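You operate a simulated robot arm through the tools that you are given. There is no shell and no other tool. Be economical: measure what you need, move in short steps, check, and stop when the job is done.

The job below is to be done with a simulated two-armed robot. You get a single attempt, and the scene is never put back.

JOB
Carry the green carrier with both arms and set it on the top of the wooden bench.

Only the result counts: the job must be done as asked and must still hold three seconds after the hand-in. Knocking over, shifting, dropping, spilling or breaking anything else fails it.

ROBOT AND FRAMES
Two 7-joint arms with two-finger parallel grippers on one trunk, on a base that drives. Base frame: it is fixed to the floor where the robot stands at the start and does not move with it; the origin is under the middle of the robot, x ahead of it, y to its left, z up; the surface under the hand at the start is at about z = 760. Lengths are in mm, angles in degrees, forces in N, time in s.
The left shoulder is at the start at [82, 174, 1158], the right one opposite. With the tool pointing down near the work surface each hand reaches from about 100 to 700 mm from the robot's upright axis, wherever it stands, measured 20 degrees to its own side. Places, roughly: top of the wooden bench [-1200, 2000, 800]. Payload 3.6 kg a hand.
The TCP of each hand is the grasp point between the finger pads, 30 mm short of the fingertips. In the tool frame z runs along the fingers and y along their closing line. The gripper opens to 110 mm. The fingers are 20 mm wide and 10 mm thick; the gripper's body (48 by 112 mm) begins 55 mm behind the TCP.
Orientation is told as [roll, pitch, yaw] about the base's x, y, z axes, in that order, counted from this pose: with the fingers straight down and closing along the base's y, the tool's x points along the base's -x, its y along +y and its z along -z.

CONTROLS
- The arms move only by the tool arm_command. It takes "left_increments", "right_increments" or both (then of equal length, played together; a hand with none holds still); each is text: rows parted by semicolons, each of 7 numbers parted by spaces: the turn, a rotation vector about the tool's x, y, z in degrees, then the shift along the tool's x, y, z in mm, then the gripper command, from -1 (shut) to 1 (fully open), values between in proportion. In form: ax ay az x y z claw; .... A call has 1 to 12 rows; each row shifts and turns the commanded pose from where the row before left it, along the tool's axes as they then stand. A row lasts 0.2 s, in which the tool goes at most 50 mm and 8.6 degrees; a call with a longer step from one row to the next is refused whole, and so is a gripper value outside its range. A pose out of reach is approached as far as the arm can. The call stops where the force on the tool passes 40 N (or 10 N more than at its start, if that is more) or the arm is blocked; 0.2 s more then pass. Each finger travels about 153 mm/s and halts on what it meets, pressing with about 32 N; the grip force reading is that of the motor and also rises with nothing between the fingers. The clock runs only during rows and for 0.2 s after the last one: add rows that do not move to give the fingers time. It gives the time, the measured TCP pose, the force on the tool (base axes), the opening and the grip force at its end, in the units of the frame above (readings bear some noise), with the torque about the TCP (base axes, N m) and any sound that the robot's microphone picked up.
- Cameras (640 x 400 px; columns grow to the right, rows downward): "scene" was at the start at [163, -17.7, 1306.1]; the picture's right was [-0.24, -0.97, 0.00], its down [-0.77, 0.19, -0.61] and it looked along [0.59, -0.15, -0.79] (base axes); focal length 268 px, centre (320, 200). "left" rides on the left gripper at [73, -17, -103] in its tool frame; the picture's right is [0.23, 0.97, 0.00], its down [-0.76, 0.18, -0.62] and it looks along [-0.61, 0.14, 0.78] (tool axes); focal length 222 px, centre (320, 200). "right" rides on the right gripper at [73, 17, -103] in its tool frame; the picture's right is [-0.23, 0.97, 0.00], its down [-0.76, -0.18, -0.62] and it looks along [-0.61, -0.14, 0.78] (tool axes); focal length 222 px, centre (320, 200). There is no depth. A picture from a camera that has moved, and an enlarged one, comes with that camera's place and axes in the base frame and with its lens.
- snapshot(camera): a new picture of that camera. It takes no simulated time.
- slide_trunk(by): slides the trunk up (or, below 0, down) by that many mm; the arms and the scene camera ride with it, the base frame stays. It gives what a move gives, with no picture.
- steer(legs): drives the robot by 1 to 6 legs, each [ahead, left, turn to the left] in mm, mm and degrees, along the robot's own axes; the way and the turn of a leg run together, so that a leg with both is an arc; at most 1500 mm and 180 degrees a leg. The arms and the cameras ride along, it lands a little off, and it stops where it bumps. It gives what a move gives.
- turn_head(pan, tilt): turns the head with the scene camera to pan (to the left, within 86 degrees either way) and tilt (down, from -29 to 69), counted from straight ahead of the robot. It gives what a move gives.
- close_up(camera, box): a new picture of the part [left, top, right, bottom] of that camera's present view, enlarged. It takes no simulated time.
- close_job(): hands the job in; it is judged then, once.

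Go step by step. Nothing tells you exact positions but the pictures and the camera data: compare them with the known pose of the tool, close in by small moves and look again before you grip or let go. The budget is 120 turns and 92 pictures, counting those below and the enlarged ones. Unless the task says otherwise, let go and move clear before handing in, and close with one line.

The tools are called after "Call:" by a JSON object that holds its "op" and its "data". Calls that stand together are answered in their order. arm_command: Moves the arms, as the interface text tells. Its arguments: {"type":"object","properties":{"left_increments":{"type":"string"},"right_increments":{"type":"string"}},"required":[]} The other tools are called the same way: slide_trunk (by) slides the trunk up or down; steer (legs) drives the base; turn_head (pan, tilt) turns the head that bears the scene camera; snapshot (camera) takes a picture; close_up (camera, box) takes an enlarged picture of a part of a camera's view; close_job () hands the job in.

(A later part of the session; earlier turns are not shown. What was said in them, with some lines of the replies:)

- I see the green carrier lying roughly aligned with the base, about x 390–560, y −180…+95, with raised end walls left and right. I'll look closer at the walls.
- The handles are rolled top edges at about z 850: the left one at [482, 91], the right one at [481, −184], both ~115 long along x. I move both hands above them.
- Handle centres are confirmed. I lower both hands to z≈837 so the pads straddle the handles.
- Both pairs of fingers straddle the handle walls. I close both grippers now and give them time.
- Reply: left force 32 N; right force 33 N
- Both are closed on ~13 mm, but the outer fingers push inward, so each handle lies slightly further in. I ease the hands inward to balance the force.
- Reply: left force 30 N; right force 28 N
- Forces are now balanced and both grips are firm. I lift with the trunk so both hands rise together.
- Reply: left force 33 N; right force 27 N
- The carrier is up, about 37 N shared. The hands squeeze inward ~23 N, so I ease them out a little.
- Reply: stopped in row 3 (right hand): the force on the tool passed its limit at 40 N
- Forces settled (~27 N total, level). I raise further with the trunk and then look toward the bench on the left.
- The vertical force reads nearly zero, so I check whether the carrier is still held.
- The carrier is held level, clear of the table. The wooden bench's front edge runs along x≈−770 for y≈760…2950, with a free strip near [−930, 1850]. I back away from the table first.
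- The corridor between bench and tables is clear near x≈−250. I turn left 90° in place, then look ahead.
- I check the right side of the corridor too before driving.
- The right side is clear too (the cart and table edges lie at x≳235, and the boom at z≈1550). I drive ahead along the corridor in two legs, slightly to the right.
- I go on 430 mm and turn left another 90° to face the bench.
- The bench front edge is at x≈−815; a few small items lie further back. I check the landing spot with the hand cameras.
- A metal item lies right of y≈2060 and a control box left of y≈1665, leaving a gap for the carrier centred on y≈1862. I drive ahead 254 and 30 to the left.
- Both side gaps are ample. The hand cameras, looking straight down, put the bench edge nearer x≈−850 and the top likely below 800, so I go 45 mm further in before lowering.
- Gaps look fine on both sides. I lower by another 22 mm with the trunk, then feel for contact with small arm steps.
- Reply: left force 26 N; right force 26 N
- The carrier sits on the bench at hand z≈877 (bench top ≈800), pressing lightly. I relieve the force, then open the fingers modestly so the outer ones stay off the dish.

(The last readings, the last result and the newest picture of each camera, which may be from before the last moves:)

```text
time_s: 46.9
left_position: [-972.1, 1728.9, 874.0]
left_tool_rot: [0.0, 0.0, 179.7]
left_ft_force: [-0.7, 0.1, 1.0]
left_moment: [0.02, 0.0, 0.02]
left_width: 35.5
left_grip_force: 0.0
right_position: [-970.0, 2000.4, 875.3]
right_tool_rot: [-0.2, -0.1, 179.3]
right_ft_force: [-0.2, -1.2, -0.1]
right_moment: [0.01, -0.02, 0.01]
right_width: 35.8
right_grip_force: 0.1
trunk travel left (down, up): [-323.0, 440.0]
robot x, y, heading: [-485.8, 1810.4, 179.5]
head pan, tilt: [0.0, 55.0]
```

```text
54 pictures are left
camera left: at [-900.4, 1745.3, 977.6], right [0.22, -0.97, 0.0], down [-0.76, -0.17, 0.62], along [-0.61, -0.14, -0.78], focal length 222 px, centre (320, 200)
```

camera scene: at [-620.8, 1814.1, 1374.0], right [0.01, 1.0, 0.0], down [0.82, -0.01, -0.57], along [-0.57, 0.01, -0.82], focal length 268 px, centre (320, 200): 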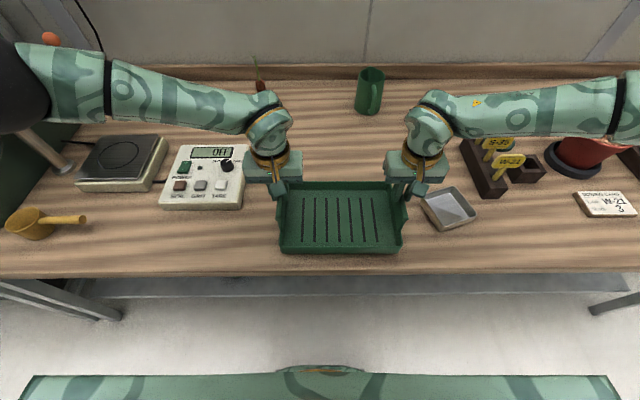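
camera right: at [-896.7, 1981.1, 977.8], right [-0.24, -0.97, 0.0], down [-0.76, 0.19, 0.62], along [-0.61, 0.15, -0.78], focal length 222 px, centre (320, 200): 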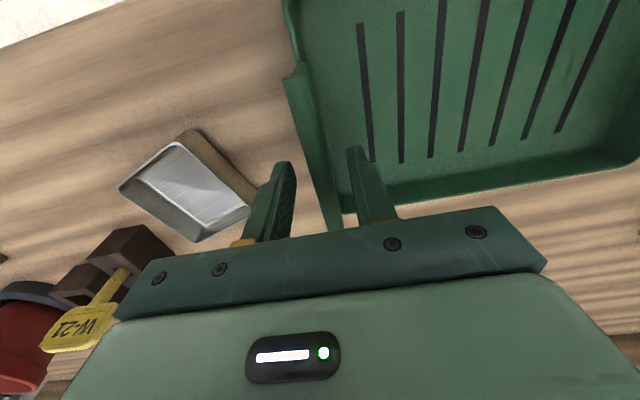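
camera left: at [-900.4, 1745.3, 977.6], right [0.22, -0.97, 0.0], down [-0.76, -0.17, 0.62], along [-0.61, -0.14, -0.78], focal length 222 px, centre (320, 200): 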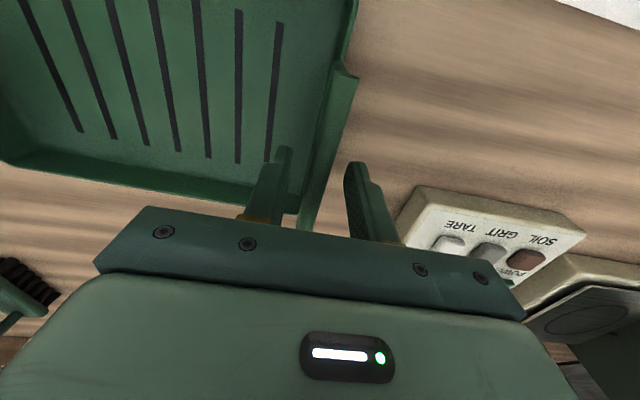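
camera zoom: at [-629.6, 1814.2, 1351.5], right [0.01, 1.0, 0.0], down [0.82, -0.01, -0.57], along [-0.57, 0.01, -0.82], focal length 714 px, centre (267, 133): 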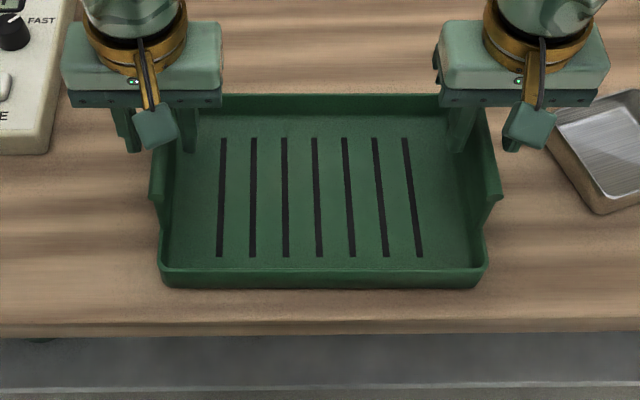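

Both handles are released and the carrier sits flat. I raise both hands straight up.

Call:
{"op": "arm_command", "data": {"left_increments": "0 0 0 0 0 -10 -0.35;0 0 0 0 0 -20 -0.35;0 0 0 0 0 -30 -0.35;0 0 0 0 0 -35 -0.35;0 0 0 0 0 -35 -0.35;0 0 0 0 0 0 -0.35", "right_increments": "0 0 0 0 0 -10 -0.35;0 0 0 0 0 -20 -0.35;0 0 0 0 0 -30 -0.35;0 0 0 0 0 -35 -0.35;0 0 0 0 0 -35 -0.35;0 0 0 0 0 0 -0.35"}}

Call:
{"op": "snapshot", "data": {"camera": "scene"}}

```text
time_s: 48.3
left_position: [-973.5, 1728.2, 1004.2]
left_tool_rot: [0.0, 0.0, 179.7]
left_ft_force: [-0.4, 0.6, -0.1]
left_moment: [-0.01, -0.04, 0.01]
left_width: 35.9
left_grip_force: 0.0
right_position: [-969.1, 1999.2, 1007.3]
right_tool_rot: [-0.1, 0.0, 179.3]
right_ft_force: [-0.3, -0.5, 0.1]
right_moment: [0.01, 0.0, 0.01]
right_width: 35.8
right_grip_force: 0.2
trunk travel left (down, up): [-323.0, 440.0]
robot x, y, heading: [-485.3, 1810.6, 179.2]
head pan, tilt: [0.0, 55.0]
```

```text
53 pictures are left
camera scene: at [-630.3, 1814.3, 1351.3], right [0.01, 1.0, 0.0], down [0.82, -0.01, -0.57], along [-0.57, 0.01, -0.82], focal length 268 px, centre (320, 200)
```

scene: 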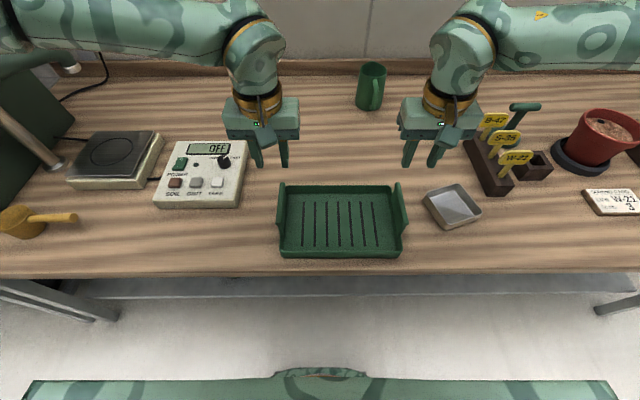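

The carrier stands free and flat on the bench. Both hands are clear and nothing else has moved, so I hand in.

Call:
{"op": "close_job", "data": {}}

```text
The job is handed in.
```

The green carrier was carried with both arms and now stands flat on top of the wooden bench, released, with both hands clear and nothing else disturbed.
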